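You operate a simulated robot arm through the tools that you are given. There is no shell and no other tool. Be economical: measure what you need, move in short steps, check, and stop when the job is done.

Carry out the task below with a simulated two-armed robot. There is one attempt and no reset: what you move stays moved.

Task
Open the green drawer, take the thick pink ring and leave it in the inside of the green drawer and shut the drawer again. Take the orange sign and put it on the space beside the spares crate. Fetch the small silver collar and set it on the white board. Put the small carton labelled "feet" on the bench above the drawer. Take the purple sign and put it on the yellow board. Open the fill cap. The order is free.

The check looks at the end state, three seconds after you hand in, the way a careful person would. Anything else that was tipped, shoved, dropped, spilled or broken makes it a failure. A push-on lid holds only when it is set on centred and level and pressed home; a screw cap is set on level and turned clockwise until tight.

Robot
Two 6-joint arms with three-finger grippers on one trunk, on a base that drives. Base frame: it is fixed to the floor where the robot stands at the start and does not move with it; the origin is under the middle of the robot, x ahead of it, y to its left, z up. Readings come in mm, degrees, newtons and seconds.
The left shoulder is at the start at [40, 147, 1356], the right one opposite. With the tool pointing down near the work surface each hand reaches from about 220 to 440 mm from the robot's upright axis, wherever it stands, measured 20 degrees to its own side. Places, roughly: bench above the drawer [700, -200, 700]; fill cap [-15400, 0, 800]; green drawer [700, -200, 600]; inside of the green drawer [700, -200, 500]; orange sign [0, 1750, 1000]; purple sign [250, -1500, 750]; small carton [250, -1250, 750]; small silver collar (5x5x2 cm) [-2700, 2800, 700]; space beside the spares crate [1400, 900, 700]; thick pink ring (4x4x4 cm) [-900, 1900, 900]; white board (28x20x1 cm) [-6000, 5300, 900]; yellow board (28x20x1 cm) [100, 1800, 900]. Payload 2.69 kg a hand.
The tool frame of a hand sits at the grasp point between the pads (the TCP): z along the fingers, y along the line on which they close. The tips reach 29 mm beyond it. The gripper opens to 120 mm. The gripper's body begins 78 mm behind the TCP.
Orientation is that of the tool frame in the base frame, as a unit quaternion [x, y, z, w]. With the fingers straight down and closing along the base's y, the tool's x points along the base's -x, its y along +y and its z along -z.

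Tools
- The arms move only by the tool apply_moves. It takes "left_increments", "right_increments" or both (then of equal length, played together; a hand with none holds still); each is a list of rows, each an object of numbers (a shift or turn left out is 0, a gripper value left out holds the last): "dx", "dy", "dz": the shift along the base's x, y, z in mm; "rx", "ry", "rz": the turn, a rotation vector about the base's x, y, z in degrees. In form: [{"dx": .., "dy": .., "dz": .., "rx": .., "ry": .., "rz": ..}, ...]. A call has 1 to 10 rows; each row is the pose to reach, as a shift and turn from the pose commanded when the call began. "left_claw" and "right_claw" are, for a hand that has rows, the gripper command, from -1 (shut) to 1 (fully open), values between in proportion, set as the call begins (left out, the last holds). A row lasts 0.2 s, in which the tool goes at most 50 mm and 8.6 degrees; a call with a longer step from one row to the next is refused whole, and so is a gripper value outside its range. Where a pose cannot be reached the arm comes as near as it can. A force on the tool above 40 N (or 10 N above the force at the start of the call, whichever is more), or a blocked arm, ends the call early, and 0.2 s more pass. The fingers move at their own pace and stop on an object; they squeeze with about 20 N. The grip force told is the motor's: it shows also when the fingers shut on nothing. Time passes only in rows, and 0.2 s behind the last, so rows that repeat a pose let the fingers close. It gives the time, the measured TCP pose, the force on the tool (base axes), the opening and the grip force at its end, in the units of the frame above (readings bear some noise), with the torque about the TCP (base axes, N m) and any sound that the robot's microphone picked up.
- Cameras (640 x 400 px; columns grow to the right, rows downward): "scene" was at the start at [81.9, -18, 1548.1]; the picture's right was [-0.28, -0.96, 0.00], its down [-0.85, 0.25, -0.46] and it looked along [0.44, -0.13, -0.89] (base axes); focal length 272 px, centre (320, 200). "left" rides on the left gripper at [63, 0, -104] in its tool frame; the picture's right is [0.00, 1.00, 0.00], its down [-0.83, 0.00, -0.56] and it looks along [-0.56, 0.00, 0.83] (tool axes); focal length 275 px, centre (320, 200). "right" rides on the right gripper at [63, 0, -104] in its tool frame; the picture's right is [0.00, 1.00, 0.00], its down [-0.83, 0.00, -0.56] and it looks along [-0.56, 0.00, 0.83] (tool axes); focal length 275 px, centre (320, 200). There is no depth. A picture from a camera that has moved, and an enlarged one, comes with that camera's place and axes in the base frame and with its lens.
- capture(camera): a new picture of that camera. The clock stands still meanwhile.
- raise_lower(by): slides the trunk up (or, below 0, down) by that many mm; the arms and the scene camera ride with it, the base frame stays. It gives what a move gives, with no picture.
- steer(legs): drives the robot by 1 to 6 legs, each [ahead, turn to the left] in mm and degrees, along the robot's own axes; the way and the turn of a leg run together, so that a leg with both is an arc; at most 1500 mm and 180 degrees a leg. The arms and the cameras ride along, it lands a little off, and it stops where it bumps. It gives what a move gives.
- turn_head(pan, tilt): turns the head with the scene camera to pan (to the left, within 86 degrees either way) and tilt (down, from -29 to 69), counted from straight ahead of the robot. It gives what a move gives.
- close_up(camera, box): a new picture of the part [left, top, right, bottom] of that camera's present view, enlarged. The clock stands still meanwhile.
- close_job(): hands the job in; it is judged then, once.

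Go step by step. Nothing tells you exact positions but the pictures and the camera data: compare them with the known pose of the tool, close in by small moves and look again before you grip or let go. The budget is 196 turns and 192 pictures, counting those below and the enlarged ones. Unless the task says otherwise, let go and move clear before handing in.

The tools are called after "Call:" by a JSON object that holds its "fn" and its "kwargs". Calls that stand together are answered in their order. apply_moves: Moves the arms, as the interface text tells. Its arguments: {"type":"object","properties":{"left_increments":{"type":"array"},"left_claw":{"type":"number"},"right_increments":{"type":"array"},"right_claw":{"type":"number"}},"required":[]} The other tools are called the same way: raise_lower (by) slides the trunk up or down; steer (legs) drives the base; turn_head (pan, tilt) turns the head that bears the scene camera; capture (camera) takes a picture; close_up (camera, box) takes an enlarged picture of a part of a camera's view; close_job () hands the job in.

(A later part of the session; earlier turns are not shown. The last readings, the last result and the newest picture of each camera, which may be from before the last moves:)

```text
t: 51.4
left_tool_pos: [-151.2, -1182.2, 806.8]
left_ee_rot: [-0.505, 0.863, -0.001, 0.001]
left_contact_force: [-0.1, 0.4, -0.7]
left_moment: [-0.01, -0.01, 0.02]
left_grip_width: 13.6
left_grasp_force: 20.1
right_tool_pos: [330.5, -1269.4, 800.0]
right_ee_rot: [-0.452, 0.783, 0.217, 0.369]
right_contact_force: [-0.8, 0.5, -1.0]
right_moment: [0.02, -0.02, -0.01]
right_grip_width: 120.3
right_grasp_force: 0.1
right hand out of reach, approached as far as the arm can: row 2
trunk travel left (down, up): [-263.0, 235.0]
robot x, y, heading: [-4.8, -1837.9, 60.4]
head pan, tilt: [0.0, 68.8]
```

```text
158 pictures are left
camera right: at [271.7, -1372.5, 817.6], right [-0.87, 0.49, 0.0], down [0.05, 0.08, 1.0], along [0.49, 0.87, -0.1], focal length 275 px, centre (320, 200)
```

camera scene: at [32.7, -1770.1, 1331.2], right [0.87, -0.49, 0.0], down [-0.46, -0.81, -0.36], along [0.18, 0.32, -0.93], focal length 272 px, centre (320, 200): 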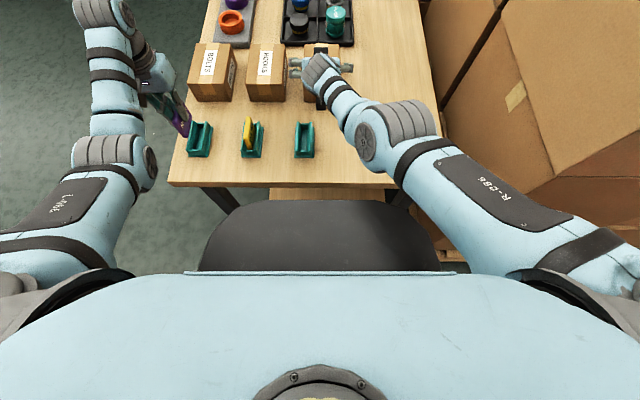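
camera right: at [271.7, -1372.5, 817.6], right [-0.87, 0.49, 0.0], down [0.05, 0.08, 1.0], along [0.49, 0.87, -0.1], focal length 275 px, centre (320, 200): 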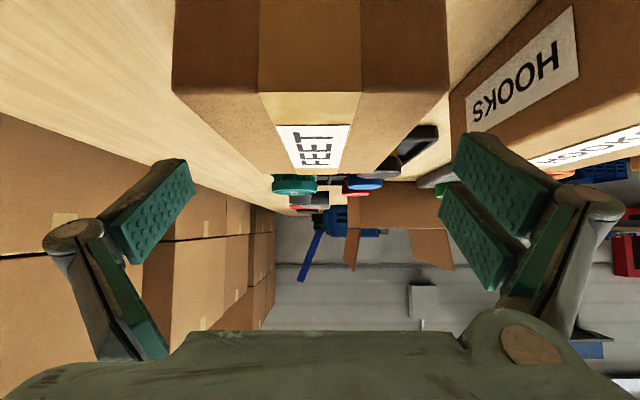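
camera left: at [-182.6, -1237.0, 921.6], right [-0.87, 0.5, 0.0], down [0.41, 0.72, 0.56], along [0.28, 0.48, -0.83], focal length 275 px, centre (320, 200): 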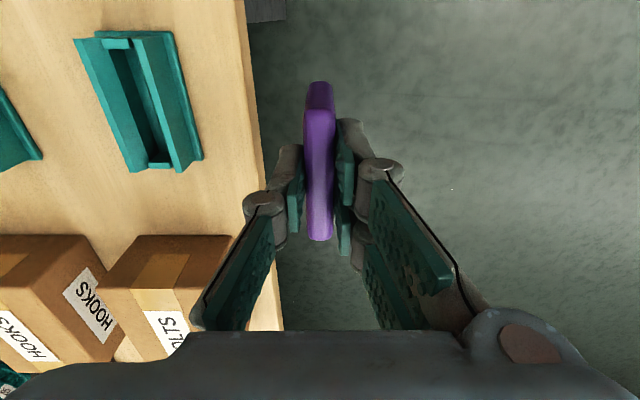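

Centred again. Lowering the trunk and closing on the carton.

Call:
{"fn": "raise_lower", "kwargs": {"by": -62}}

Call:
{"fn": "apply_moves", "kwargs": {"right_increments": [{}, {}, {}], "right_claw": -1}}

Call:
{"fn": "capture", "kwargs": {"camera": "right"}}

```text
t: 52.4
left_tool_pos: [-150.4, -1181.9, 745.7]
left_ee_rot: [-0.504, 0.864, 0.0, 0.001]
left_contact_force: [-0.2, -0.9, -0.8]
left_moment: [-0.03, 0.01, 0.0]
left_grip_width: 13.2
left_grasp_force: 20.5
right_tool_pos: [330.7, -1268.4, 739.5]
right_ee_rot: [-0.453, 0.782, 0.218, 0.368]
right_contact_force: [-0.1, -0.2, -0.3]
right_moment: [-0.02, 0.0, -0.01]
right_grip_width: 120.0
right_grasp_force: 0.0
trunk travel left (down, up): [-201.0, 297.0]
robot x, y, heading: [-5.1, -1839.8, 60.3]
head pan, tilt: [0.0, 68.8]
```

```text
t: 53.2
left_tool_pos: [-150.8, -1181.5, 746.6]
left_ee_rot: [-0.505, 0.863, -0.001, 0.0]
left_contact_force: [0.5, 0.1, -0.1]
left_moment: [0.02, -0.01, -0.02]
left_grip_width: 13.6
left_grasp_force: 19.8
right_tool_pos: [330.6, -1267.9, 739.3]
right_ee_rot: [-0.453, 0.782, 0.218, 0.369]
right_contact_force: [1.0, 3.7, 7.6]
right_moment: [-0.21, -0.3, 0.16]
right_grip_width: 99.6
right_grasp_force: 19.9
trunk travel left (down, up): [-201.0, 297.0]
robot x, y, heading: [-3.2, -1837.3, 60.6]
head pan, tilt: [0.0, 68.8]
```

```text
157 pictures are left
camera right: at [271.5, -1372.6, 757.3], right [-0.87, 0.49, 0.0], down [0.05, 0.08, 1.0], along [0.49, 0.87, -0.1], focal length 275 px, centre (320, 200)
```

right: 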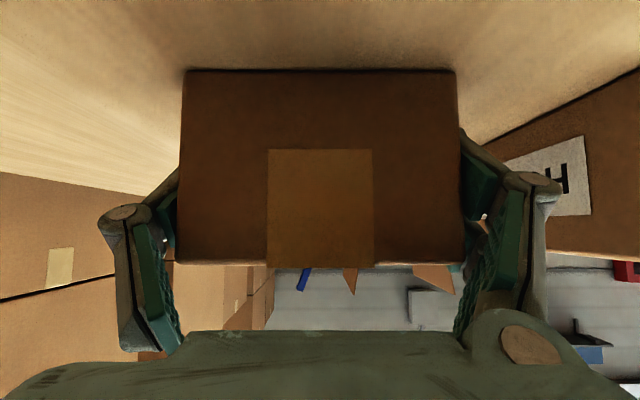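

Grip holds at 100 mm. Lifting with the trunk.

Call:
{"fn": "raise_lower", "kwargs": {"by": 60}}

Call:
{"fn": "capture", "kwargs": {"camera": "right"}}

Call:
{"fn": "capture", "kwargs": {"camera": "scene"}}

```text
t: 54.2
left_tool_pos: [-150.9, -1182.0, 806.1]
left_ee_rot: [-0.504, 0.864, -0.001, -0.001]
left_contact_force: [0.3, 0.3, -0.2]
left_moment: [0.02, -0.04, 0.02]
left_grip_width: 13.5
left_grasp_force: 19.8
right_tool_pos: [330.6, -1267.3, 797.0]
right_ee_rot: [-0.453, 0.783, 0.217, 0.368]
right_contact_force: [-0.1, -0.6, -2.2]
right_moment: [-0.1, 0.08, -0.02]
right_grip_width: 99.7
right_grasp_force: 20.0
trunk travel left (down, up): [-261.0, 237.0]
robot x, y, heading: [-1.5, -1835.1, 60.6]
head pan, tilt: [0.0, 68.8]
```

```text
156 pictures are left
camera right: at [271.6, -1372.7, 815.2], right [-0.87, 0.49, 0.0], down [0.05, 0.09, 0.99], along [0.49, 0.87, -0.1], focal length 275 px, centre (320, 200)
```

right: 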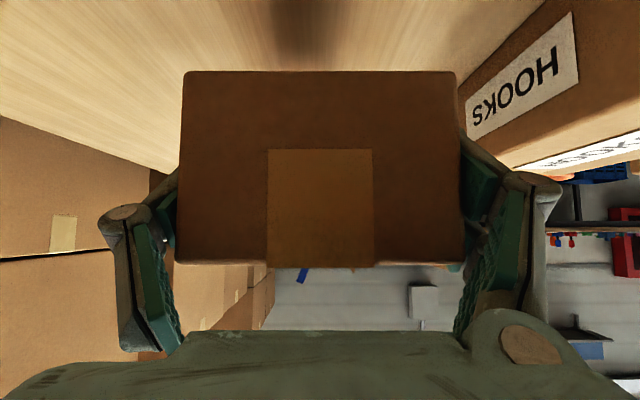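

```text
155 pictures are left
camera scene: at [33.8, -1769.9, 1319.4], right [0.87, -0.49, 0.0], down [-0.46, -0.81, -0.36], along [0.18, 0.31, -0.93], focal length 272 px, centre (320, 200)
```

scene: 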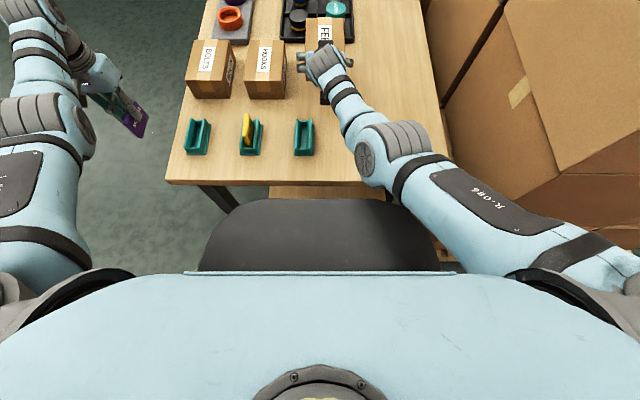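

The carton is up, level, FEET in the right hand and the purple plate in the left. Raising, backing off and driving round to the front of the drawer.

Call:
{"fn": "raise_lower", "kwargs": {"by": 100}}

Call:
{"fn": "steer", "kwargs": {"legs": [[-450, 0], [0, 62.5], [871, 0], [0, -50.9], [944, 0], [944, 0]]}}

Call:
{"fn": "capture", "kwargs": {"camera": "scene"}}

```text
t: 55.5
left_tool_pos: [-150.2, -1181.7, 904.4]
left_ee_rot: [-0.505, 0.863, -0.001, -0.001]
left_contact_force: [-0.2, -0.5, -1.0]
left_moment: [-0.04, -0.02, 0.0]
left_grip_width: 13.6
left_grasp_force: 20.3
right_tool_pos: [329.5, -1267.3, 896.8]
right_ee_rot: [-0.452, 0.783, 0.216, 0.368]
right_contact_force: [-0.5, -0.4, -2.3]
right_moment: [-0.08, 0.07, -0.01]
right_grip_width: 99.6
right_grasp_force: 20.1
trunk travel left (down, up): [-361.0, 137.0]
robot x, y, heading: [-5.3, -1838.7, 60.8]
head pan, tilt: [0.0, 68.8]
```

```text
t: 76.8
left_tool_pos: [-414.1, 928.3, 904.4]
left_ee_rot: [-0.591, 0.807, 0.0, 0.0]
left_contact_force: [-0.1, -0.6, 0.0]
left_moment: [-0.04, 0.01, 0.0]
left_grip_width: 13.5
left_grasp_force: 19.9
right_tool_pos: [74.9, 943.9, 896.7]
right_ee_rot: [-0.531, 0.731, 0.255, 0.344]
right_contact_force: [1.0, 0.4, -1.1]
right_moment: [-0.13, 0.08, -0.01]
right_grip_width: 99.8
right_grasp_force: 20.0
trunk travel left (down, up): [-361.0, 137.0]
robot x, y, heading: [-135.4, 318.8, 72.5]
head pan, tilt: [0.0, 68.8]
```

```text
154 pictures are left
camera scene: at [-113.0, 390.3, 1418.6], right [0.95, -0.3, 0.0], down [-0.28, -0.89, -0.36], along [0.11, 0.35, -0.93], focal length 272 px, centre (320, 200)
```

scene: 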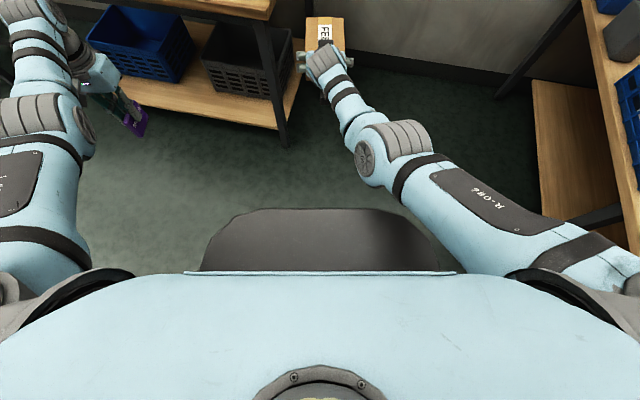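

I'm in front of the drawer area. Turning to face the bench and looking.

Call:
{"fn": "steer", "kwargs": {"legs": [[0, -101.9]]}}

Call:
{"fn": "turn_head", "kwargs": {"pan": 0, "tilt": 50}}

Call:
{"fn": "capture", "kwargs": {"camera": "scene"}}

```text
t: 81.5
left_tool_pos: [522.0, 450.1, 904.2]
left_ee_rot: [0.265, 0.964, 0.0, 0.0]
left_contact_force: [0.8, -0.3, -0.9]
left_moment: [-0.01, -0.01, 0.02]
left_grip_width: 13.4
left_grasp_force: 20.3
right_tool_pos: [427.0, -32.2, 896.9]
right_ee_rot: [0.245, 0.87, -0.113, 0.412]
right_contact_force: [0.3, -0.8, -2.1]
right_moment: [0.11, 0.09, 0.0]
right_grip_width: 99.9
right_grasp_force: 19.7
trunk travel left (down, up): [-361.0, 137.0]
robot x, y, heading: [-133.7, 319.2, -30.8]
head pan, tilt: [0.0, 68.8]
```

```text
t: 82.3
left_tool_pos: [522.1, 450.5, 904.5]
left_ee_rot: [0.265, 0.964, 0.0, -0.001]
left_contact_force: [-0.6, -0.4, -0.7]
left_moment: [-0.03, -0.04, 0.01]
left_grip_width: 13.5
left_grasp_force: 19.6
right_tool_pos: [425.4, -31.7, 898.0]
right_ee_rot: [0.243, 0.87, -0.113, 0.413]
right_contact_force: [-0.1, 0.5, -2.1]
right_moment: [0.07, 0.06, 0.0]
right_grip_width: 100.0
right_grasp_force: 20.5
trunk travel left (down, up): [-361.0, 137.0]
robot x, y, heading: [-135.2, 317.2, -31.2]
head pan, tilt: [0.0, 50.0]
```

```text
153 pictures are left
camera scene: at [-51.2, 268.1, 1440.5], right [-0.51, -0.86, 0.0], down [-0.66, 0.39, -0.64], along [0.55, -0.33, -0.77], focal length 272 px, centre (320, 200)
```

scene: 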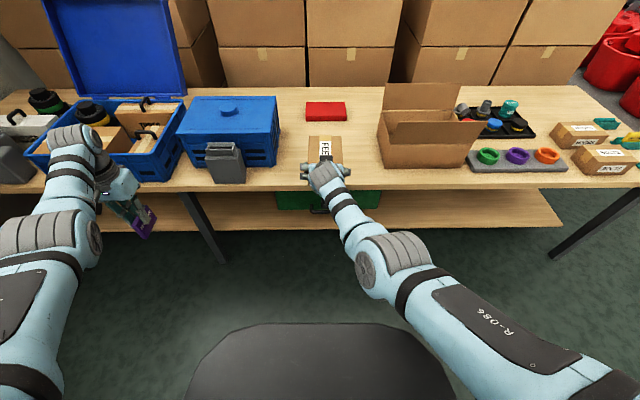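

The free bench space above the drawer lies straight ahead between the grey can and the cardboard box. First I'll tuck the left hand (plate) back so it stays off the bench, then drive in.

Call:
{"fn": "apply_moves", "kwargs": {"left_increments": [{"dx": -44, "dy": -4, "dz": -12}, {"dx": -88, "dy": -7, "dz": -24}, {"dx": -132, "dy": -11, "dz": -36}, {"dx": -176, "dy": -14, "dz": -48}, {"dx": -220, "dy": -18, "dz": -60}]}}

Call:
{"fn": "steer", "kwargs": {"legs": [[340, 0.5]]}}

Call:
{"fn": "capture", "kwargs": {"camera": "scene"}}

```text
t: 83.5
left_tool_pos: [300.5, 433.2, 843.1]
left_ee_rot: [0.265, 0.964, -0.002, 0.002]
left_contact_force: [-0.5, -0.2, -0.5]
left_moment: [-0.05, -0.03, -0.02]
left_grip_width: 13.6
left_grasp_force: 19.9
right_tool_pos: [424.6, -31.8, 898.2]
right_ee_rot: [0.243, 0.87, -0.112, 0.414]
right_contact_force: [0.0, 0.6, -2.0]
right_moment: [0.02, 0.08, 0.04]
right_grip_width: 100.0
right_grasp_force: 20.4
trunk travel left (down, up): [-361.0, 137.0]
robot x, y, heading: [-135.3, 321.4, -30.6]
head pan, tilt: [0.0, 50.0]
```

```text
t: 85.7
left_tool_pos: [590.7, 267.9, 843.3]
left_ee_rot: [0.259, 0.966, -0.001, 0.002]
left_contact_force: [-0.6, 1.1, -1.2]
left_moment: [0.01, -0.02, -0.01]
left_grip_width: 13.4
left_grasp_force: 20.0
right_tool_pos: [718.8, -193.9, 898.2]
right_ee_rot: [0.239, 0.872, -0.111, 0.414]
right_contact_force: [0.1, -0.1, -1.5]
right_moment: [0.08, 0.08, -0.02]
right_grip_width: 100.0
right_grasp_force: 19.5
trunk travel left (down, up): [-361.0, 137.0]
robot x, y, heading: [157.6, 150.2, -30.1]
head pan, tilt: [0.0, 50.0]
```

```text
152 pictures are left
camera scene: at [238.4, 99.7, 1440.7], right [-0.5, -0.87, 0.0], down [-0.66, 0.38, -0.64], along [0.56, -0.32, -0.77], focal length 272 px, centre (320, 200)
```

scene: 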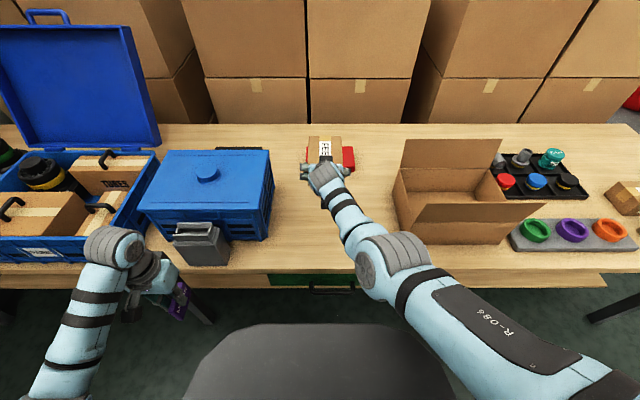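

The carton hovers over free bench. I'll pull it back 50 mm and lower it part of the way, then check.

Call:
{"fn": "apply_moves", "kwargs": {"right_increments": [{"dx": -20, "dy": 12, "dz": -20}, {"dx": -43, "dy": 25, "dz": -50}, {"dx": -43, "dy": 25, "dz": -90}, {"dx": -43, "dy": 25, "dz": -125}]}}

Call:
{"fn": "capture", "kwargs": {"camera": "scene"}}

Call:
{"fn": "capture", "kwargs": {"camera": "right"}}

```text
t: 86.7
left_tool_pos: [592.1, 268.6, 841.6]
left_ee_rot: [0.259, 0.966, -0.003, 0.001]
left_contact_force: [0.2, 0.6, -0.8]
left_moment: [-0.02, -0.02, 0.0]
left_grip_width: 13.6
left_grasp_force: 19.6
right_tool_pos: [663.7, -175.9, 783.2]
right_ee_rot: [0.241, 0.871, -0.121, 0.411]
right_contact_force: [-0.5, -0.2, -2.1]
right_moment: [0.08, 0.09, -0.03]
right_grip_width: 99.8
right_grasp_force: 19.9
right hand out of reach, approached as far as the arm can: row 2, 4
trunk travel left (down, up): [-361.0, 137.0]
robot x, y, heading: [153.7, 148.9, -29.8]
head pan, tilt: [0.0, 50.0]
```

```text
151 pictures are left
camera scene: at [240.8, 100.1, 1440.5], right [-0.5, -0.87, 0.0], down [-0.66, 0.38, -0.64], along [0.56, -0.32, -0.77], focal length 272 px, centre (320, 200)
```

scene: 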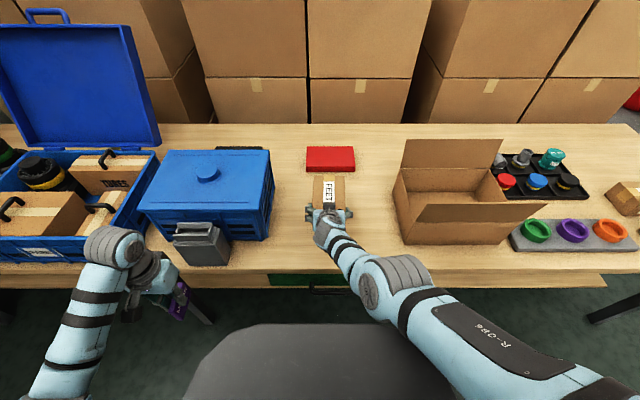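

```text
150 pictures are left
camera right: at [562.0, -113.5, 802.0], right [0.52, 0.86, -0.02], down [0.09, -0.04, 1.0], along [0.85, -0.52, -0.1], focal length 275 px, centre (320, 200)
```

right: 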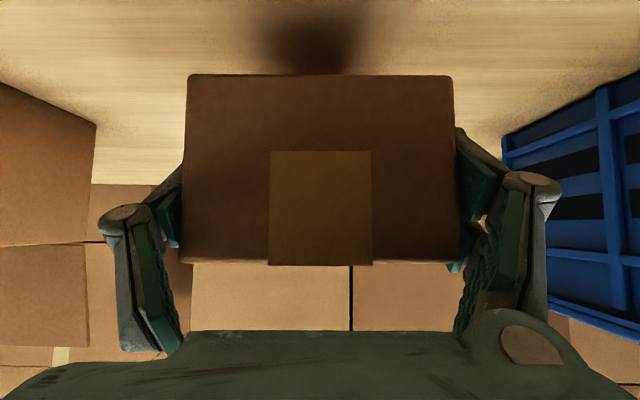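

Nearly down: 43 mm to go. Lowering with the trunk.

Call:
{"fn": "raise_lower", "kwargs": {"by": -38}}

Call:
{"fn": "raise_lower", "kwargs": {"by": -4}}

Call:
{"fn": "capture", "kwargs": {"camera": "right"}}

```text
t: 87.5
left_tool_pos: [590.4, 268.1, 804.8]
left_ee_rot: [0.259, 0.966, -0.001, 0.001]
left_contact_force: [0.5, -0.1, -0.9]
left_moment: [0.0, -0.03, 0.03]
left_grip_width: 13.4
left_grasp_force: 20.3
right_tool_pos: [665.5, -177.0, 748.8]
right_ee_rot: [0.243, 0.87, -0.121, 0.413]
right_contact_force: [0.6, -0.1, -1.8]
right_moment: [0.06, 0.05, -0.01]
right_grip_width: 99.9
right_grasp_force: 20.4
trunk travel left (down, up): [-323.0, 175.0]
robot x, y, heading: [156.6, 144.4, -30.0]
head pan, tilt: [0.0, 50.0]
```

```text
t: 88.1
left_tool_pos: [592.3, 267.4, 800.0]
left_ee_rot: [0.259, 0.966, -0.001, 0.002]
left_contact_force: [0.5, 0.1, -0.2]
left_moment: [-0.01, -0.01, -0.02]
left_grip_width: 13.7
left_grasp_force: 19.8
right_tool_pos: [665.7, -175.9, 744.6]
right_ee_rot: [0.242, 0.87, -0.121, 0.412]
right_contact_force: [-0.2, 0.3, -1.6]
right_moment: [0.05, 0.1, -0.03]
right_grip_width: 99.6
right_grasp_force: 20.3
trunk travel left (down, up): [-319.0, 179.0]
robot x, y, heading: [159.7, 147.7, -30.2]
head pan, tilt: [0.0, 50.0]
```

```text
149 pictures are left
camera right: at [562.8, -113.9, 761.3], right [0.52, 0.86, -0.01], down [0.09, -0.04, 1.0], along [0.85, -0.52, -0.09], focal length 275 px, centre (320, 200)
```

right: 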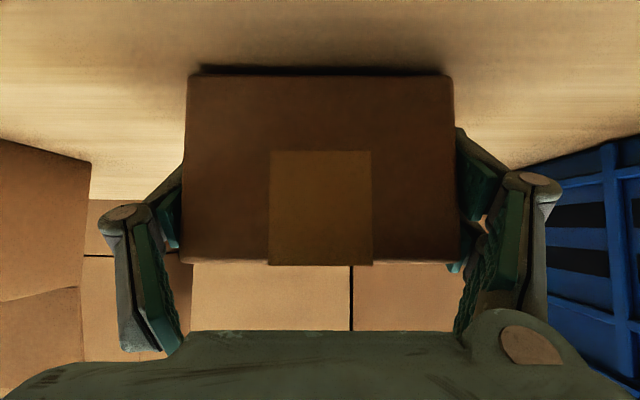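

A sliver of shadow remains below the carton; a few mm more.

Call:
{"fn": "raise_lower", "kwargs": {"by": -4}}

Call:
{"fn": "raise_lower", "kwargs": {"by": -2}}

```text
t: 88.6
left_tool_pos: [591.4, 268.0, 796.0]
left_ee_rot: [0.258, 0.966, -0.002, 0.0]
left_contact_force: [0.4, -0.2, -0.3]
left_moment: [0.0, -0.01, 0.0]
left_grip_width: 13.3
left_grasp_force: 20.0
right_tool_pos: [664.3, -175.6, 740.1]
right_ee_rot: [0.242, 0.87, -0.121, 0.412]
right_contact_force: [-1.0, 0.6, 0.7]
right_moment: [0.04, -0.23, -0.03]
right_grip_width: 99.7
right_grasp_force: 20.3
trunk travel left (down, up): [-315.0, 183.0]
robot x, y, heading: [157.3, 150.3, -29.6]
head pan, tilt: [0.0, 50.0]
```

```text
t: 89.1
left_tool_pos: [590.6, 267.6, 796.1]
left_ee_rot: [0.259, 0.966, -0.001, 0.001]
left_contact_force: [-0.4, -0.5, -0.1]
left_moment: [0.0, 0.03, 0.01]
left_grip_width: 13.5
left_grasp_force: 19.6
right_tool_pos: [664.4, -177.5, 739.2]
right_ee_rot: [0.241, 0.87, -0.12, 0.414]
right_contact_force: [-0.2, -1.7, 8.9]
right_moment: [0.18, -0.62, -0.21]
right_grip_width: 100.0
right_grasp_force: 20.9
trunk travel left (down, up): [-313.0, 185.0]
robot x, y, heading: [154.2, 147.5, -29.8]
head pan, tilt: [0.0, 50.0]
```

Touchdown felt. Releasing and backing the hand straight out along its fingers, then up.

Call:
{"fn": "apply_moves", "kwargs": {"right_increments": [{}, {}, {}], "right_claw": 0.9}}

Call:
{"fn": "raise_lower", "kwargs": {"by": 90}}

Call:
{"fn": "capture", "kwargs": {"camera": "scene"}}

Call:
{"fn": "capture", "kwargs": {"camera": "right"}}

```text
t: 89.9
left_tool_pos: [591.5, 268.3, 795.2]
left_ee_rot: [0.259, 0.966, 0.0, 0.0]
left_contact_force: [-0.1, 0.2, -0.4]
left_moment: [0.01, 0.01, 0.03]
left_grip_width: 13.3
left_grasp_force: 19.3
right_tool_pos: [665.6, -177.3, 739.1]
right_ee_rot: [0.242, 0.87, -0.121, 0.411]
right_contact_force: [0.3, 0.1, -0.5]
right_moment: [-0.02, -0.04, 0.02]
right_grip_width: 113.9
right_grasp_force: 0.0
trunk travel left (down, up): [-313.0, 185.0]
robot x, y, heading: [156.5, 143.5, -30.0]
head pan, tilt: [0.0, 50.0]
```

```text
t: 91.2
left_tool_pos: [591.1, 269.1, 884.4]
left_ee_rot: [0.259, 0.966, -0.001, 0.001]
left_contact_force: [0.7, 1.3, -1.2]
left_moment: [0.0, -0.01, 0.01]
left_grip_width: 13.5
left_grasp_force: 20.1
right_tool_pos: [664.2, -177.4, 828.6]
right_ee_rot: [0.242, 0.87, -0.121, 0.412]
right_contact_force: [-0.1, 0.2, 0.2]
right_moment: [-0.03, 0.0, 0.02]
right_grip_width: 113.9
right_grasp_force: 0.0
trunk travel left (down, up): [-403.0, 95.0]
robot x, y, heading: [152.8, 149.2, -30.2]
head pan, tilt: [0.0, 50.0]
```

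```text
148 pictures are left
camera scene: at [239.7, 99.0, 1483.2], right [-0.5, -0.87, 0.0], down [-0.66, 0.38, -0.64], along [0.56, -0.32, -0.77], focal length 272 px, centre (320, 200)
```

scene: 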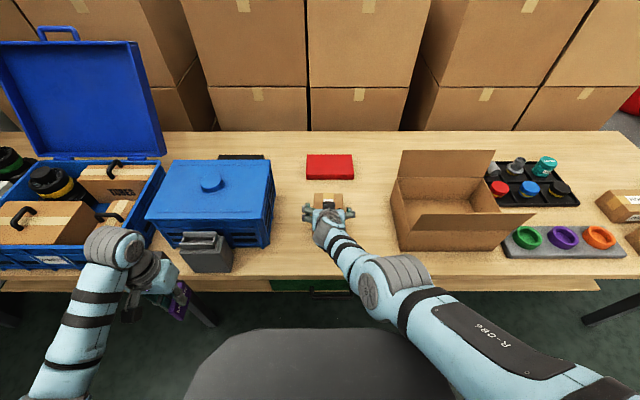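

```text
147 pictures are left
camera right: at [562.5, -113.8, 846.1], right [0.52, 0.86, -0.01], down [0.09, -0.04, 1.0], along [0.85, -0.52, -0.09], focal length 275 px, centre (320, 200)
```

right: 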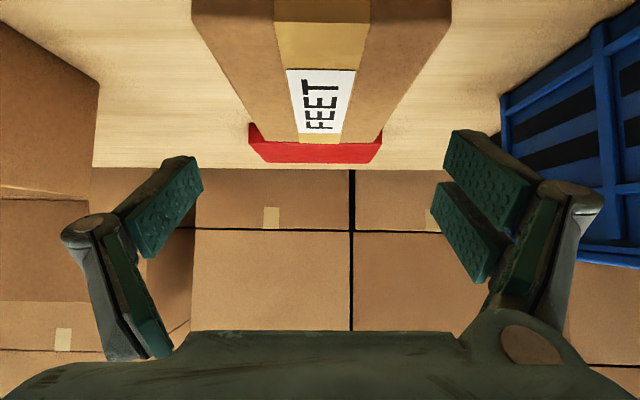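

The FEET carton is placed. Now backing off and heading to the table at the left (yellow board, orange sign).

Call:
{"fn": "steer", "kwargs": {"legs": [[-270, 0], [0, 90], [700, 0]]}}

Call:
{"fn": "turn_head", "kwargs": {"pan": 50, "tilt": 35}}

Call:
{"fn": "capture", "kwargs": {"camera": "scene"}}

Call:
{"fn": "turn_head", "kwargs": {"pan": -50, "tilt": 35}}

Call:
{"fn": "capture", "kwargs": {"camera": "scene"}}

```text
t: 100.4
left_tool_pos: [148.8, 1336.7, 884.7]
left_ee_rot: [-0.5, 0.866, 0.0, 0.002]
left_contact_force: [0.1, 0.2, -1.3]
left_moment: [0.01, 0.02, -0.03]
left_grip_width: 13.3
left_grasp_force: 20.0
right_tool_pos: [592.7, 1410.4, 829.0]
right_ee_rot: [-0.445, 0.786, 0.206, 0.376]
right_contact_force: [-0.2, -0.3, 0.1]
right_moment: [0.0, -0.01, 0.02]
right_grip_width: 113.9
right_grasp_force: 0.1
trunk travel left (down, up): [-403.0, 95.0]
robot x, y, heading: [267.2, 902.3, 60.3]
head pan, tilt: [0.0, 50.0]
```

```text
t: 101.6
left_tool_pos: [148.6, 1336.3, 884.5]
left_ee_rot: [-0.501, 0.865, 0.0, 0.0]
left_contact_force: [-0.4, -0.1, -1.7]
left_moment: [-0.01, 0.03, 0.0]
left_grip_width: 13.4
left_grasp_force: 19.5
right_tool_pos: [599.2, 1411.0, 827.9]
right_ee_rot: [-0.444, 0.786, 0.204, 0.379]
right_contact_force: [-0.3, -0.2, -0.4]
right_moment: [0.0, -0.01, -0.02]
right_grip_width: 114.1
right_grasp_force: 0.1
trunk travel left (down, up): [-403.0, 95.0]
robot x, y, heading: [273.6, 900.3, 60.1]
head pan, tilt: [50.0, 35.0]
```

```text
146 pictures are left
camera scene: at [250.5, 1001.3, 1504.7], right [0.94, 0.34, 0.0], down [0.2, -0.54, -0.82], along [-0.28, 0.77, -0.57], focal length 272 px, centre (320, 200)
```

scene: 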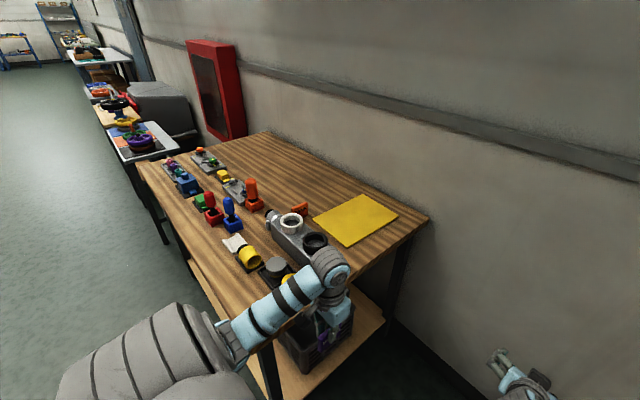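

```text
t: 103.4
left_tool_pos: [148.8, 1338.2, 885.0]
left_ee_rot: [-0.501, 0.865, 0.0, 0.001]
left_contact_force: [0.3, -0.1, -0.9]
left_moment: [0.01, 0.03, 0.01]
left_grip_width: 13.3
left_grasp_force: 19.5
right_tool_pos: [599.2, 1411.2, 829.0]
right_ee_rot: [-0.444, 0.786, 0.204, 0.378]
right_contact_force: [0.2, 0.7, -0.2]
right_moment: [-0.02, 0.01, 0.0]
right_grip_width: 113.8
right_grasp_force: 0.1
trunk travel left (down, up): [-403.0, 95.0]
robot x, y, heading: [268.1, 902.2, 60.2]
head pan, tilt: [-50.0, 35.0]
```

```text
145 pictures are left
camera scene: at [367.5, 934.3, 1504.8], right [0.18, -0.98, 0.0], down [-0.56, -0.1, -0.82], along [0.81, 0.14, -0.57], focal length 272 px, centre (320, 200)
```

scene: 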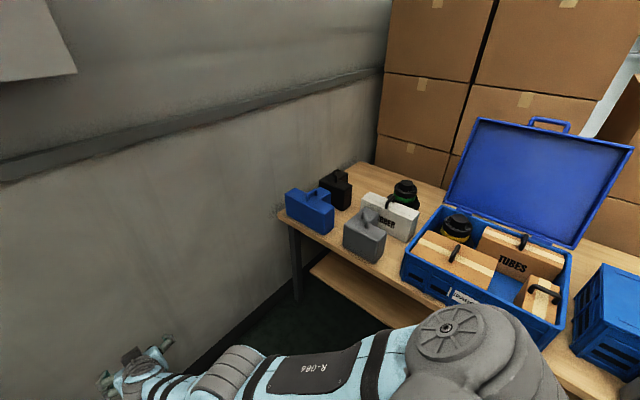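

The spares crate is the open blue crate with cans to its left. I'll look closely at the table for the orange sign and the yellow board.

Call:
{"fn": "turn_head", "kwargs": {"pan": 60, "tilt": 35}}

Call:
{"fn": "close_up", "kwargs": {"camera": "scene", "box": [180, 100, 480, 290]}}

Call:
{"fn": "close_up", "kwargs": {"camera": "scene", "box": [80, 60, 260, 180]}}

```text
t: 105.2
left_tool_pos: [148.8, 1336.4, 884.0]
left_ee_rot: [-0.501, 0.866, 0.0, 0.002]
left_contact_force: [0.3, -0.3, -1.0]
left_moment: [0.0, 0.01, 0.02]
left_grip_width: 13.4
left_grasp_force: 20.1
right_tool_pos: [598.4, 1410.1, 827.9]
right_ee_rot: [-0.444, 0.786, 0.204, 0.378]
right_contact_force: [0.2, -1.1, 0.3]
right_moment: [-0.01, -0.01, 0.0]
right_grip_width: 113.9
right_grasp_force: 0.0
trunk travel left (down, up): [-403.0, 95.0]
robot x, y, heading: [270.9, 900.2, 60.2]
head pan, tilt: [60.0, 35.0]
```

```text
2.11 times, centred on (330, 195) of scene
camera zoom: at [236.7, 994.9, 1504.8], right [0.87, 0.5, 0.0], down [0.29, -0.5, -0.82], along [-0.41, 0.71, -0.57], focal length 572 px, centre (299, 210)
```

zoom: 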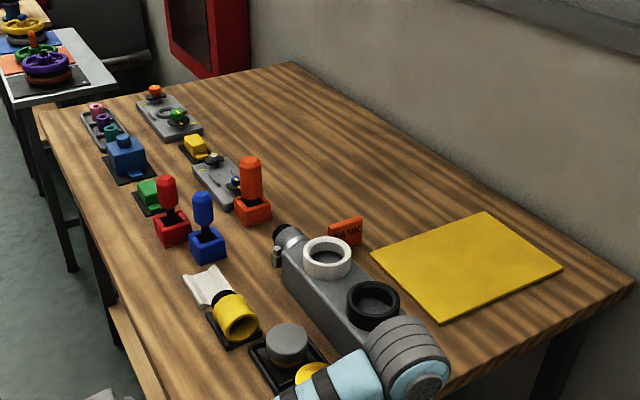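

```text
3.33 times, centred on (170, 120) of scene
camera zoom: at [236.7, 994.9, 1504.8], right [0.87, 0.5, 0.0], down [0.29, -0.5, -0.82], along [-0.41, 0.71, -0.57], focal length 906 px, centre (820, 467)
```

zoom: 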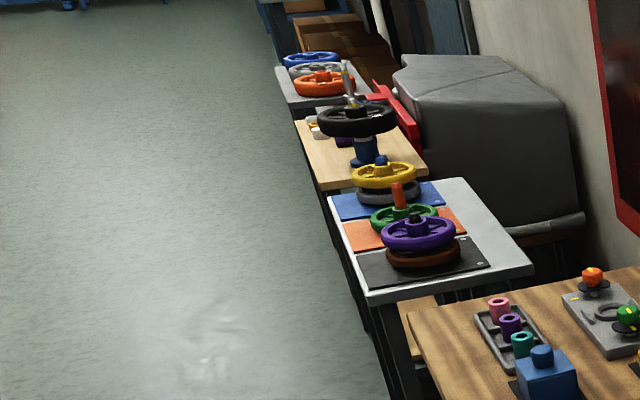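

The orange "TANK" sign stands behind the grey unit, and the pink ring is in a tray at the table's far left end. I'll retract the right hand, then go to the table's right side.

Call:
{"fn": "apply_moves", "kwargs": {"right_increments": [{"dy": -40, "dz": 8, "rx": -5.5, "ry": 3.2}, {"dy": -80, "dz": 16, "rx": -11, "ry": 6.3}, {"dy": -120, "dz": 24, "rx": -16.5, "ry": 9.5}, {"dy": -160, "dz": 32, "rx": -22, "ry": 12.6}, {"dy": -200, "dz": 40, "rx": -27.5, "ry": 15.8}, {"dy": -240, "dz": 45, "rx": -33, "ry": 19}, {"dy": -280, "dz": 50, "rx": -38.5, "ry": 22}, {"dy": -318, "dz": 50, "rx": -43, "ry": 24.7}]}}

Call:
{"fn": "steer", "kwargs": {"legs": [[484, 0], [0, 89.8]]}}

Call:
{"fn": "turn_head", "kwargs": {"pan": 0, "tilt": 50}}

Call:
{"fn": "capture", "kwargs": {"camera": "scene"}}

```text
t: 105.9
left_tool_pos: [148.1, 1336.2, 886.2]
left_ee_rot: [-0.5, 0.866, 0.0, 0.002]
left_contact_force: [0.3, 0.5, -0.9]
left_moment: [-0.01, 0.02, -0.03]
left_grip_width: 13.5
left_grasp_force: 19.5
right_tool_pos: [687.0, 1333.4, 878.1]
right_ee_rot: [-0.45, 0.805, 0.119, 0.367]
right_contact_force: [-0.6, 0.2, 0.6]
right_moment: [0.0, -0.01, -0.02]
right_grip_width: 114.1
right_grasp_force: 0.0
trunk travel left (down, up): [-403.0, 95.0]
robot x, y, heading: [270.2, 900.3, 60.2]
head pan, tilt: [60.0, 35.0]
stopped in row 3 (right hand): the arm was blocked; the commanded pose is now the measured one
```

```text
t: 108.0
left_tool_pos: [317.9, 1625.6, 885.3]
left_ee_rot: [-0.498, 0.867, 0.001, 0.002]
left_contact_force: [0.2, 0.3, 0.5]
left_moment: [-0.01, 0.0, 0.0]
left_grip_width: 13.5
left_grasp_force: 19.8
right_tool_pos: [855.5, 1614.3, 871.3]
right_ee_rot: [-0.453, 0.809, 0.112, 0.357]
right_contact_force: [-2.8, -5.6, -1.5]
right_moment: [-0.04, -0.04, 0.35]
right_grip_width: 118.4
right_grasp_force: 2.3
trunk travel left (down, up): [-403.0, 95.0]
robot x, y, heading: [439.1, 1188.8, 59.9]
head pan, tilt: [60.0, 35.0]
stopped in leg 1: the force on the tool passed its limit at 185 N (the readings are from after the stop); the commanded pose is now the measured one
```

```text
t: 109.3
left_tool_pos: [316.8, 1624.3, 885.4]
left_ee_rot: [-0.499, 0.867, 0.001, 0.002]
left_contact_force: [-0.7, -0.3, -1.0]
left_moment: [-0.01, -0.03, 0.01]
left_grip_width: 13.5
left_grasp_force: 20.2
right_tool_pos: [853.6, 1613.3, 873.1]
right_ee_rot: [-0.453, 0.809, 0.112, 0.358]
right_contact_force: [-2.2, -5.3, -2.0]
right_moment: [-0.09, -0.09, 0.31]
right_grip_width: 116.7
right_grasp_force: 0.7
trunk travel left (down, up): [-403.0, 95.0]
robot x, y, heading: [438.6, 1191.0, 59.8]
head pan, tilt: [0.0, 50.0]
```

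```text
142 pictures are left
camera scene: at [485.0, 1272.0, 1483.1], right [0.86, -0.5, 0.0], down [-0.38, -0.66, -0.64], along [0.32, 0.56, -0.77], focal length 272 px, centre (320, 200)
```

scene: 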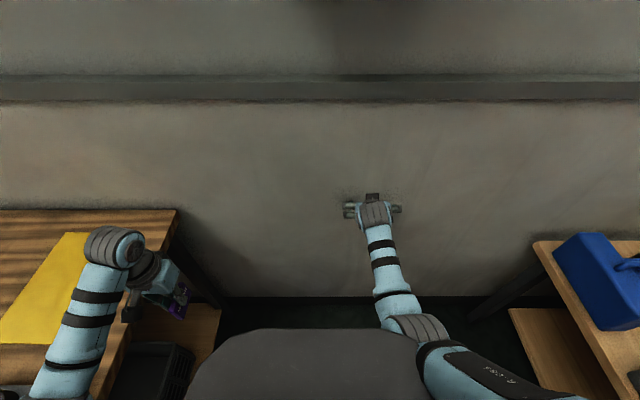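

The right arm's retraction had stopped early and its fingertips touched the bare wall; nothing else was hit. Backing off and retracting the hand more gently.

Call:
{"fn": "steer", "kwargs": {"legs": [[-160, 0]]}}

Call:
{"fn": "apply_moves", "kwargs": {"right_increments": [{"dx": -10, "dy": -20}, {"dx": -20, "dy": -40, "rx": -5, "ry": 2.9}, {"dx": -25, "dy": -60, "rx": -10, "ry": 5.8}, {"dx": -30, "dy": -80, "rx": -15, "ry": 8.7}]}}

```text
t: 110.7
left_tool_pos: [237.0, 1488.7, 884.5]
left_ee_rot: [-0.499, 0.867, 0.0, 0.0]
left_contact_force: [-0.1, 0.1, -0.9]
left_moment: [-0.03, 0.01, -0.02]
left_grip_width: 13.6
left_grasp_force: 19.5
right_tool_pos: [775.0, 1479.5, 870.6]
right_ee_rot: [-0.453, 0.809, 0.112, 0.357]
right_contact_force: [0.2, 0.5, -0.5]
right_moment: [-0.01, 0.02, -0.02]
right_grip_width: 113.9
right_grasp_force: 0.0
trunk travel left (down, up): [-403.0, 95.0]
robot x, y, heading: [353.6, 1047.4, 59.6]
head pan, tilt: [0.0, 50.0]
```

```text
t: 111.9
left_tool_pos: [237.3, 1486.0, 884.3]
left_ee_rot: [-0.498, 0.867, 0.001, 0.002]
left_contact_force: [-1.0, -0.1, -1.0]
left_moment: [-0.05, 0.0, 0.01]
left_grip_width: 13.4
left_grasp_force: 19.8
right_tool_pos: [769.8, 1405.9, 896.0]
right_ee_rot: [-0.478, 0.837, 0.037, 0.263]
right_contact_force: [-0.2, 0.6, -0.8]
right_moment: [-0.01, -0.01, -0.01]
right_grip_width: 113.9
right_grasp_force: 0.0
trunk travel left (down, up): [-403.0, 95.0]
robot x, y, heading: [359.0, 1049.9, 60.1]
head pan, tilt: [0.0, 50.0]
stopped in row 4 (right hand): the arm was blocked; the commanded pose is now the measured one
```

The right hand is half-retracted with some twist. I'll rotate it back to straight down while bringing it in and slightly lower.

Call:
{"fn": "apply_moves", "kwargs": {"right_increments": [{"dx": -5, "dy": -10, "dz": -15, "rx": -4, "ry": 5}, {"dx": -15, "dy": -25, "dz": -30, "rx": -8, "ry": 10}, {"dx": -25, "dy": -45, "dz": -40, "rx": -12, "ry": 15}, {"dx": -40, "dy": -70, "dz": -45, "rx": -16, "ry": 20}, {"dx": -55, "dy": -95, "dz": -45, "rx": -19, "ry": 24.3, "rz": 0.5}, {"dx": -67, "dy": -116, "dz": -45, "rx": -19, "ry": 24.3, "rz": 0.5}]}}

```text
t: 113.3
left_tool_pos: [234.4, 1486.2, 885.1]
left_ee_rot: [-0.498, 0.867, 0.0, 0.002]
left_contact_force: [-0.2, 0.1, -1.2]
left_moment: [0.03, -0.02, 0.04]
left_grip_width: 13.5
left_grasp_force: 20.1
right_tool_pos: [699.6, 1289.2, 851.1]
right_ee_rot: [-0.501, 0.866, 0.002, -0.003]
right_contact_force: [0.9, 0.2, 0.1]
right_moment: [-0.03, -0.02, 0.01]
right_grip_width: 114.1
right_grasp_force: 0.1
trunk travel left (down, up): [-403.0, 95.0]
robot x, y, heading: [354.1, 1051.6, 60.2]
head pan, tilt: [0.0, 50.0]
```

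Good. Tucking the right hand 90 mm closer so it clears the wall when I turn.

Call:
{"fn": "apply_moves", "kwargs": {"right_increments": [{"dx": -22, "dy": -39, "dz": -5}, {"dx": -45, "dy": -78, "dz": -10}]}}

```text
t: 113.9
left_tool_pos: [235.4, 1485.2, 885.9]
left_ee_rot: [-0.499, 0.867, 0.0, 0.003]
left_contact_force: [-0.5, -0.8, -1.3]
left_moment: [0.04, -0.04, 0.02]
left_grip_width: 13.4
left_grasp_force: 20.4
right_tool_pos: [653.2, 1209.9, 842.4]
right_ee_rot: [-0.5, 0.866, 0.001, 0.0]
right_contact_force: [1.2, -0.3, -0.6]
right_moment: [0.01, -0.02, 0.02]
right_grip_width: 113.9
right_grasp_force: 0.1
trunk travel left (down, up): [-403.0, 95.0]
robot x, y, heading: [355.3, 1048.0, 59.9]
head pan, tilt: [0.0, 50.0]
```

Call:
{"fn": "steer", "kwargs": {"legs": [[300, 0], [0, 90]]}}

Call:
{"fn": "capture", "kwargs": {"camera": "scene"}}

```text
t: 117.7
left_tool_pos: [188.3, 1632.5, 889.3]
left_ee_rot: [-0.706, 0.708, 0.005, 0.005]
left_contact_force: [2.2, -6.2, 27.5]
left_moment: [-0.62, -0.11, 0.03]
left_grip_width: 6.0
left_grasp_force: 20.3
right_tool_pos: [688.2, 1603.7, 841.9]
right_ee_rot: [0.708, -0.706, -0.003, 0.003]
right_contact_force: [0.2, 0.3, -0.2]
right_moment: [-0.02, -0.05, -0.01]
right_grip_width: 114.1
right_grasp_force: 0.1
trunk travel left (down, up): [-403.0, 95.0]
robot x, y, heading: [510.6, 1314.2, 90.1]
head pan, tilt: [0.0, 50.0]
stopped in leg 2: the force on the tool passed its limit at 47 N (the readings are from after the stop); the commanded pose is now the measured one
```

```text
141 pictures are left
camera scene: at [512.9, 1408.8, 1482.9], right [1.0, 0.0, 0.0], down [0.0, -0.77, -0.64], along [0.0, 0.64, -0.77], focal length 272 px, centre (320, 200)
```

scene: 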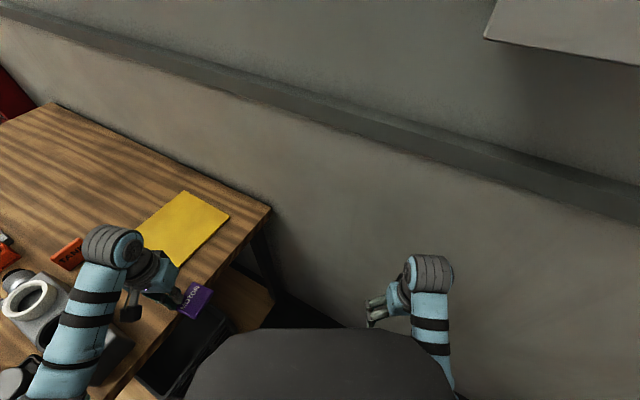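

The plate's lower edge struck the table edge during the turn. Checking the left hand camera before anything else.

Call:
{"fn": "capture", "kwargs": {"camera": "left"}}

Call:
{"fn": "close_up", "kwargs": {"camera": "scene", "box": [0, 180, 300, 380]}}

```text
140 pictures are left
camera left: at [188.1, 1567.1, 993.1], right [-1.0, 0.01, 0.0], down [0.0, 0.82, 0.57], along [0.0, 0.57, -0.82], focal length 275 px, centre (320, 200)
```

left: 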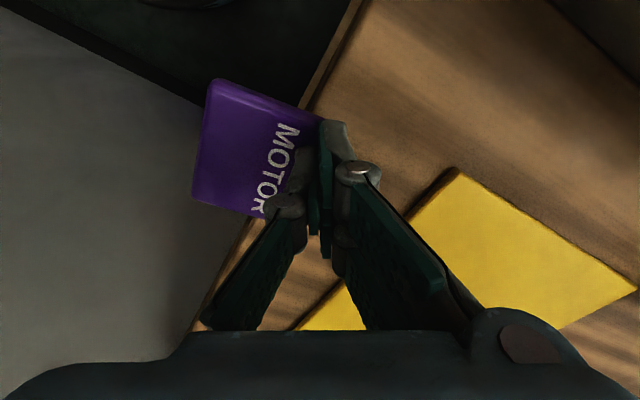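

```text
2.00 times, centred on (150, 280) of scene
camera zoom: at [512.9, 1408.8, 1482.9], right [1.0, 0.0, 0.0], down [0.0, -0.77, -0.64], along [0.0, 0.64, -0.77], focal length 544 px, centre (660, 40)
```

zoom: 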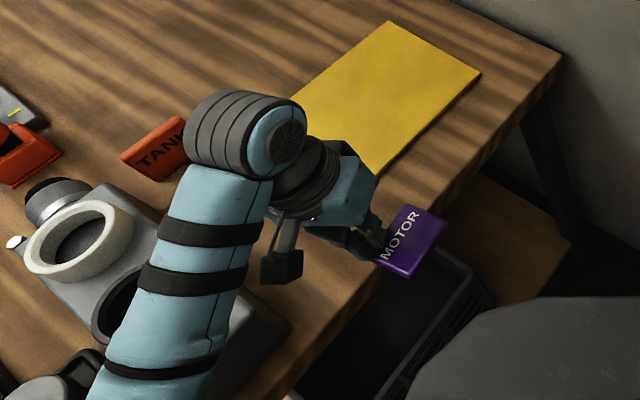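

The plate got turned flat: it lies half on the table edge, pinned under the fingertips. I'll gently drag it inward with the pressing fingertips, first a little.

Call:
{"fn": "apply_moves", "kwargs": {"left_increments": [{"dx": -4, "dy": 2}, {"dx": -9, "dy": 5}, {"dx": -13, "dy": 7.5}]}}

Call:
{"fn": "capture", "kwargs": {"camera": "left"}}

Call:
{"fn": "close_up", "kwargs": {"camera": "scene", "box": [120, 240, 270, 340]}}

```text
t: 118.5
left_tool_pos: [176.1, 1639.9, 888.8]
left_ee_rot: [-0.707, 0.707, 0.007, 0.007]
left_contact_force: [6.7, -3.4, 20.6]
left_moment: [-0.35, -0.18, 0.03]
left_grip_width: 6.4
left_grasp_force: 20.5
right_tool_pos: [687.6, 1601.8, 841.1]
right_ee_rot: [0.708, -0.706, -0.004, 0.004]
right_contact_force: [0.4, -0.3, 0.6]
right_moment: [0.02, 0.04, -0.02]
right_grip_width: 114.2
right_grasp_force: 0.1
trunk travel left (down, up): [-403.0, 95.0]
robot x, y, heading: [512.3, 1312.4, 89.9]
head pan, tilt: [0.0, 50.0]
```

```text
138 pictures are left
camera left: at [175.5, 1574.1, 993.0], right [-1.0, 0.01, 0.0], down [0.0, 0.82, 0.57], along [0.0, 0.57, -0.82], focal length 275 px, centre (320, 200)
```

left: 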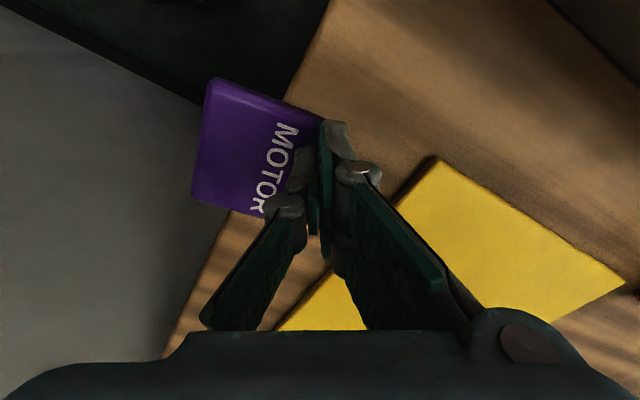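

```text
4.00 times, centred on (195, 290) of scene
camera zoom: at [514.1, 1407.1, 1483.3], right [1.0, 0.0, 0.0], down [0.0, -0.76, -0.64], along [0.0, 0.64, -0.76], focal length 1088 px, centre (820, -160)
```

zoom: 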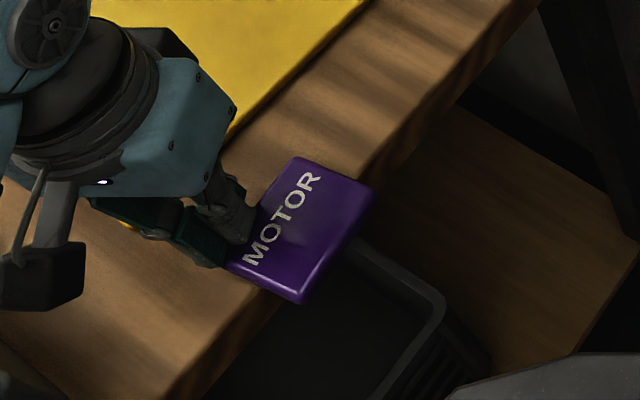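

The plate follows the hand. Dragging another ~32 mm inward.

Call:
{"fn": "apply_moves", "kwargs": {"left_increments": [{"dx": -7, "dy": 4}, {"dx": -14, "dy": 8}, {"dx": -21, "dy": 12}, {"dx": -28, "dy": 16}]}}

Call:
{"fn": "capture", "kwargs": {"camera": "left"}}

Call:
{"fn": "close_up", "kwargs": {"camera": "scene", "box": [100, 220, 270, 340]}}

```text
t: 119.5
left_tool_pos: [146.2, 1654.8, 888.8]
left_ee_rot: [0.707, -0.707, -0.006, -0.006]
left_contact_force: [4.5, -2.7, 15.4]
left_moment: [-0.28, -0.15, 0.06]
left_grip_width: 6.0
left_grasp_force: 19.7
right_tool_pos: [688.6, 1602.1, 843.2]
right_ee_rot: [0.708, -0.706, -0.002, 0.002]
right_contact_force: [0.7, -1.0, -0.7]
right_moment: [-0.03, 0.0, 0.02]
right_grip_width: 113.9
right_grasp_force: 0.1
trunk travel left (down, up): [-403.0, 95.0]
robot x, y, heading: [505.1, 1313.1, 90.1]
head pan, tilt: [0.0, 50.0]
```

```text
136 pictures are left
camera left: at [147.3, 1589.7, 993.1], right [-1.0, 0.01, 0.0], down [0.0, 0.82, 0.57], along [0.0, 0.57, -0.82], focal length 275 px, centre (320, 200)
```

left: 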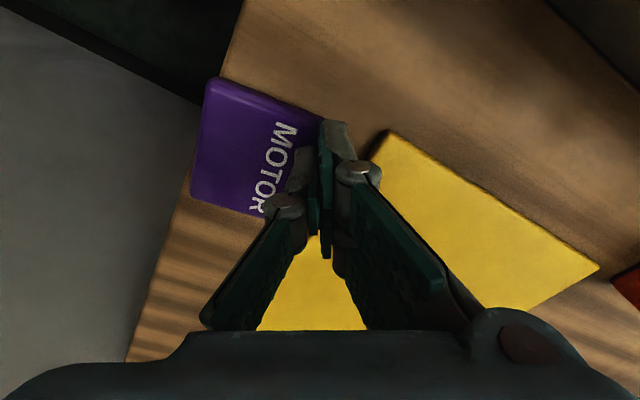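

```text
3.33 times, centred on (185, 280) of scene
camera zoom: at [513.4, 1407.6, 1483.3], right [1.0, 0.0, 0.0], down [0.0, -0.76, -0.64], along [0.0, 0.64, -0.76], focal length 906 px, centre (770, -67)
```

zoom: 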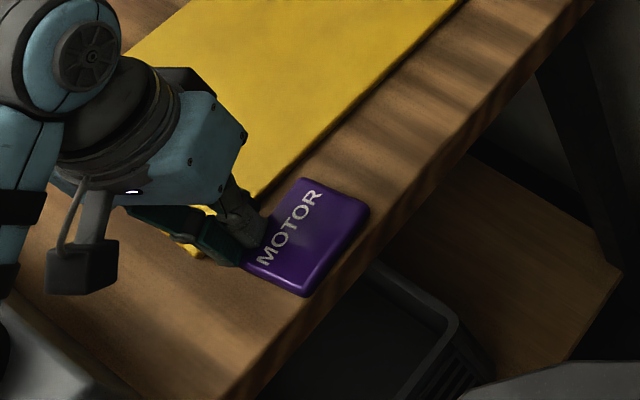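

The plate is now mostly on the table with its centre supported. Lifting the fingertips slightly to see whether it is pinched.

Call:
{"fn": "apply_moves", "kwargs": {"left_increments": [{"dz": 5}, {"dz": 10}]}}

Call:
{"fn": "capture", "kwargs": {"camera": "left"}}

Call:
{"fn": "close_up", "kwargs": {"camera": "scene", "box": [100, 220, 270, 340]}}

```text
t: 120.1
left_tool_pos: [145.6, 1655.5, 897.6]
left_ee_rot: [0.707, -0.707, -0.004, -0.006]
left_contact_force: [-0.2, 0.3, -0.8]
left_moment: [0.04, -0.01, 0.02]
left_grip_width: 0.0
left_grasp_force: 20.4
right_tool_pos: [685.8, 1603.8, 841.5]
right_ee_rot: [0.709, -0.706, -0.001, 0.002]
right_contact_force: [-0.4, -0.6, 0.3]
right_moment: [0.0, 0.03, -0.02]
right_grip_width: 114.1
right_grasp_force: 0.0
trunk travel left (down, up): [-403.0, 95.0]
robot x, y, heading: [511.3, 1313.7, 89.9]
head pan, tilt: [0.0, 50.0]
```

```text
134 pictures are left
camera left: at [145.7, 1591.1, 1001.3], right [-1.0, 0.0, 0.0], down [0.0, 0.82, 0.57], along [0.0, 0.57, -0.82], focal length 275 px, centre (320, 200)
```

left: 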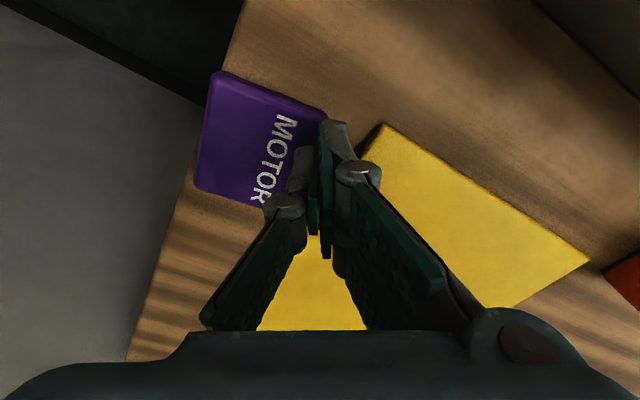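

```text
3.33 times, centred on (185, 280) of scene
camera zoom: at [510.4, 1409.9, 1483.0], right [1.0, 0.0, 0.0], down [0.0, -0.77, -0.64], along [0.0, 0.64, -0.77], focal length 906 px, centre (770, -67)
```

zoom: 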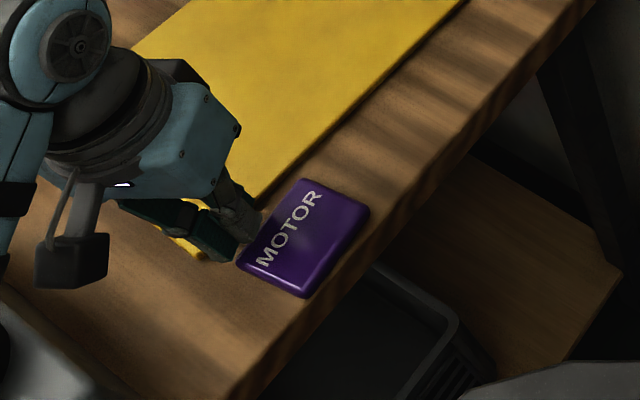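

Good: the plate lies flat and stable on the table edge strip, centre about (182,1658). I'll raise up and withdraw the left hand, then finish the turn to face the table squarely.

Call:
{"fn": "raise_lower", "kwargs": {"by": 70}}

Call:
{"fn": "apply_moves", "kwargs": {"left_increments": [{"dx": 30, "dy": -28}, {"dx": 60, "dy": -56}, {"dx": 90, "dy": -84}, {"dx": 115, "dy": -110}], "left_claw": 0.6}}

```text
t: 121.2
left_tool_pos: [145.9, 1656.6, 967.9]
left_ee_rot: [-0.706, 0.708, 0.003, 0.006]
left_contact_force: [-0.5, 1.0, 0.6]
left_moment: [-0.01, -0.03, -0.01]
left_grip_width: 0.0
left_grasp_force: 19.8
right_tool_pos: [686.6, 1604.0, 912.6]
right_ee_rot: [0.708, -0.706, -0.001, 0.003]
right_contact_force: [-0.3, -0.2, -0.5]
right_moment: [-0.04, 0.0, -0.02]
right_grip_width: 114.1
right_grasp_force: 0.2
trunk travel left (down, up): [-473.0, 25.0]
robot x, y, heading: [509.8, 1312.6, 89.8]
head pan, tilt: [0.0, 50.0]
```

```text
t: 122.2
left_tool_pos: [236.7, 1535.5, 947.0]
left_ee_rot: [-0.707, 0.707, 0.004, 0.009]
left_contact_force: [-0.4, -0.2, 0.5]
left_moment: [0.01, 0.02, 0.0]
left_grip_width: 95.9
left_grasp_force: 0.1
left hand out of reach, approached as far as the arm can: row 2, 3, 4
right_tool_pos: [686.9, 1604.0, 913.6]
right_ee_rot: [0.708, -0.706, -0.001, 0.002]
right_contact_force: [0.1, -0.4, 0.8]
right_moment: [0.03, 0.04, -0.03]
right_grip_width: 114.2
right_grasp_force: 0.1
trunk travel left (down, up): [-473.0, 25.0]
robot x, y, heading: [508.7, 1314.0, 89.8]
head pan, tilt: [0.0, 50.0]
```

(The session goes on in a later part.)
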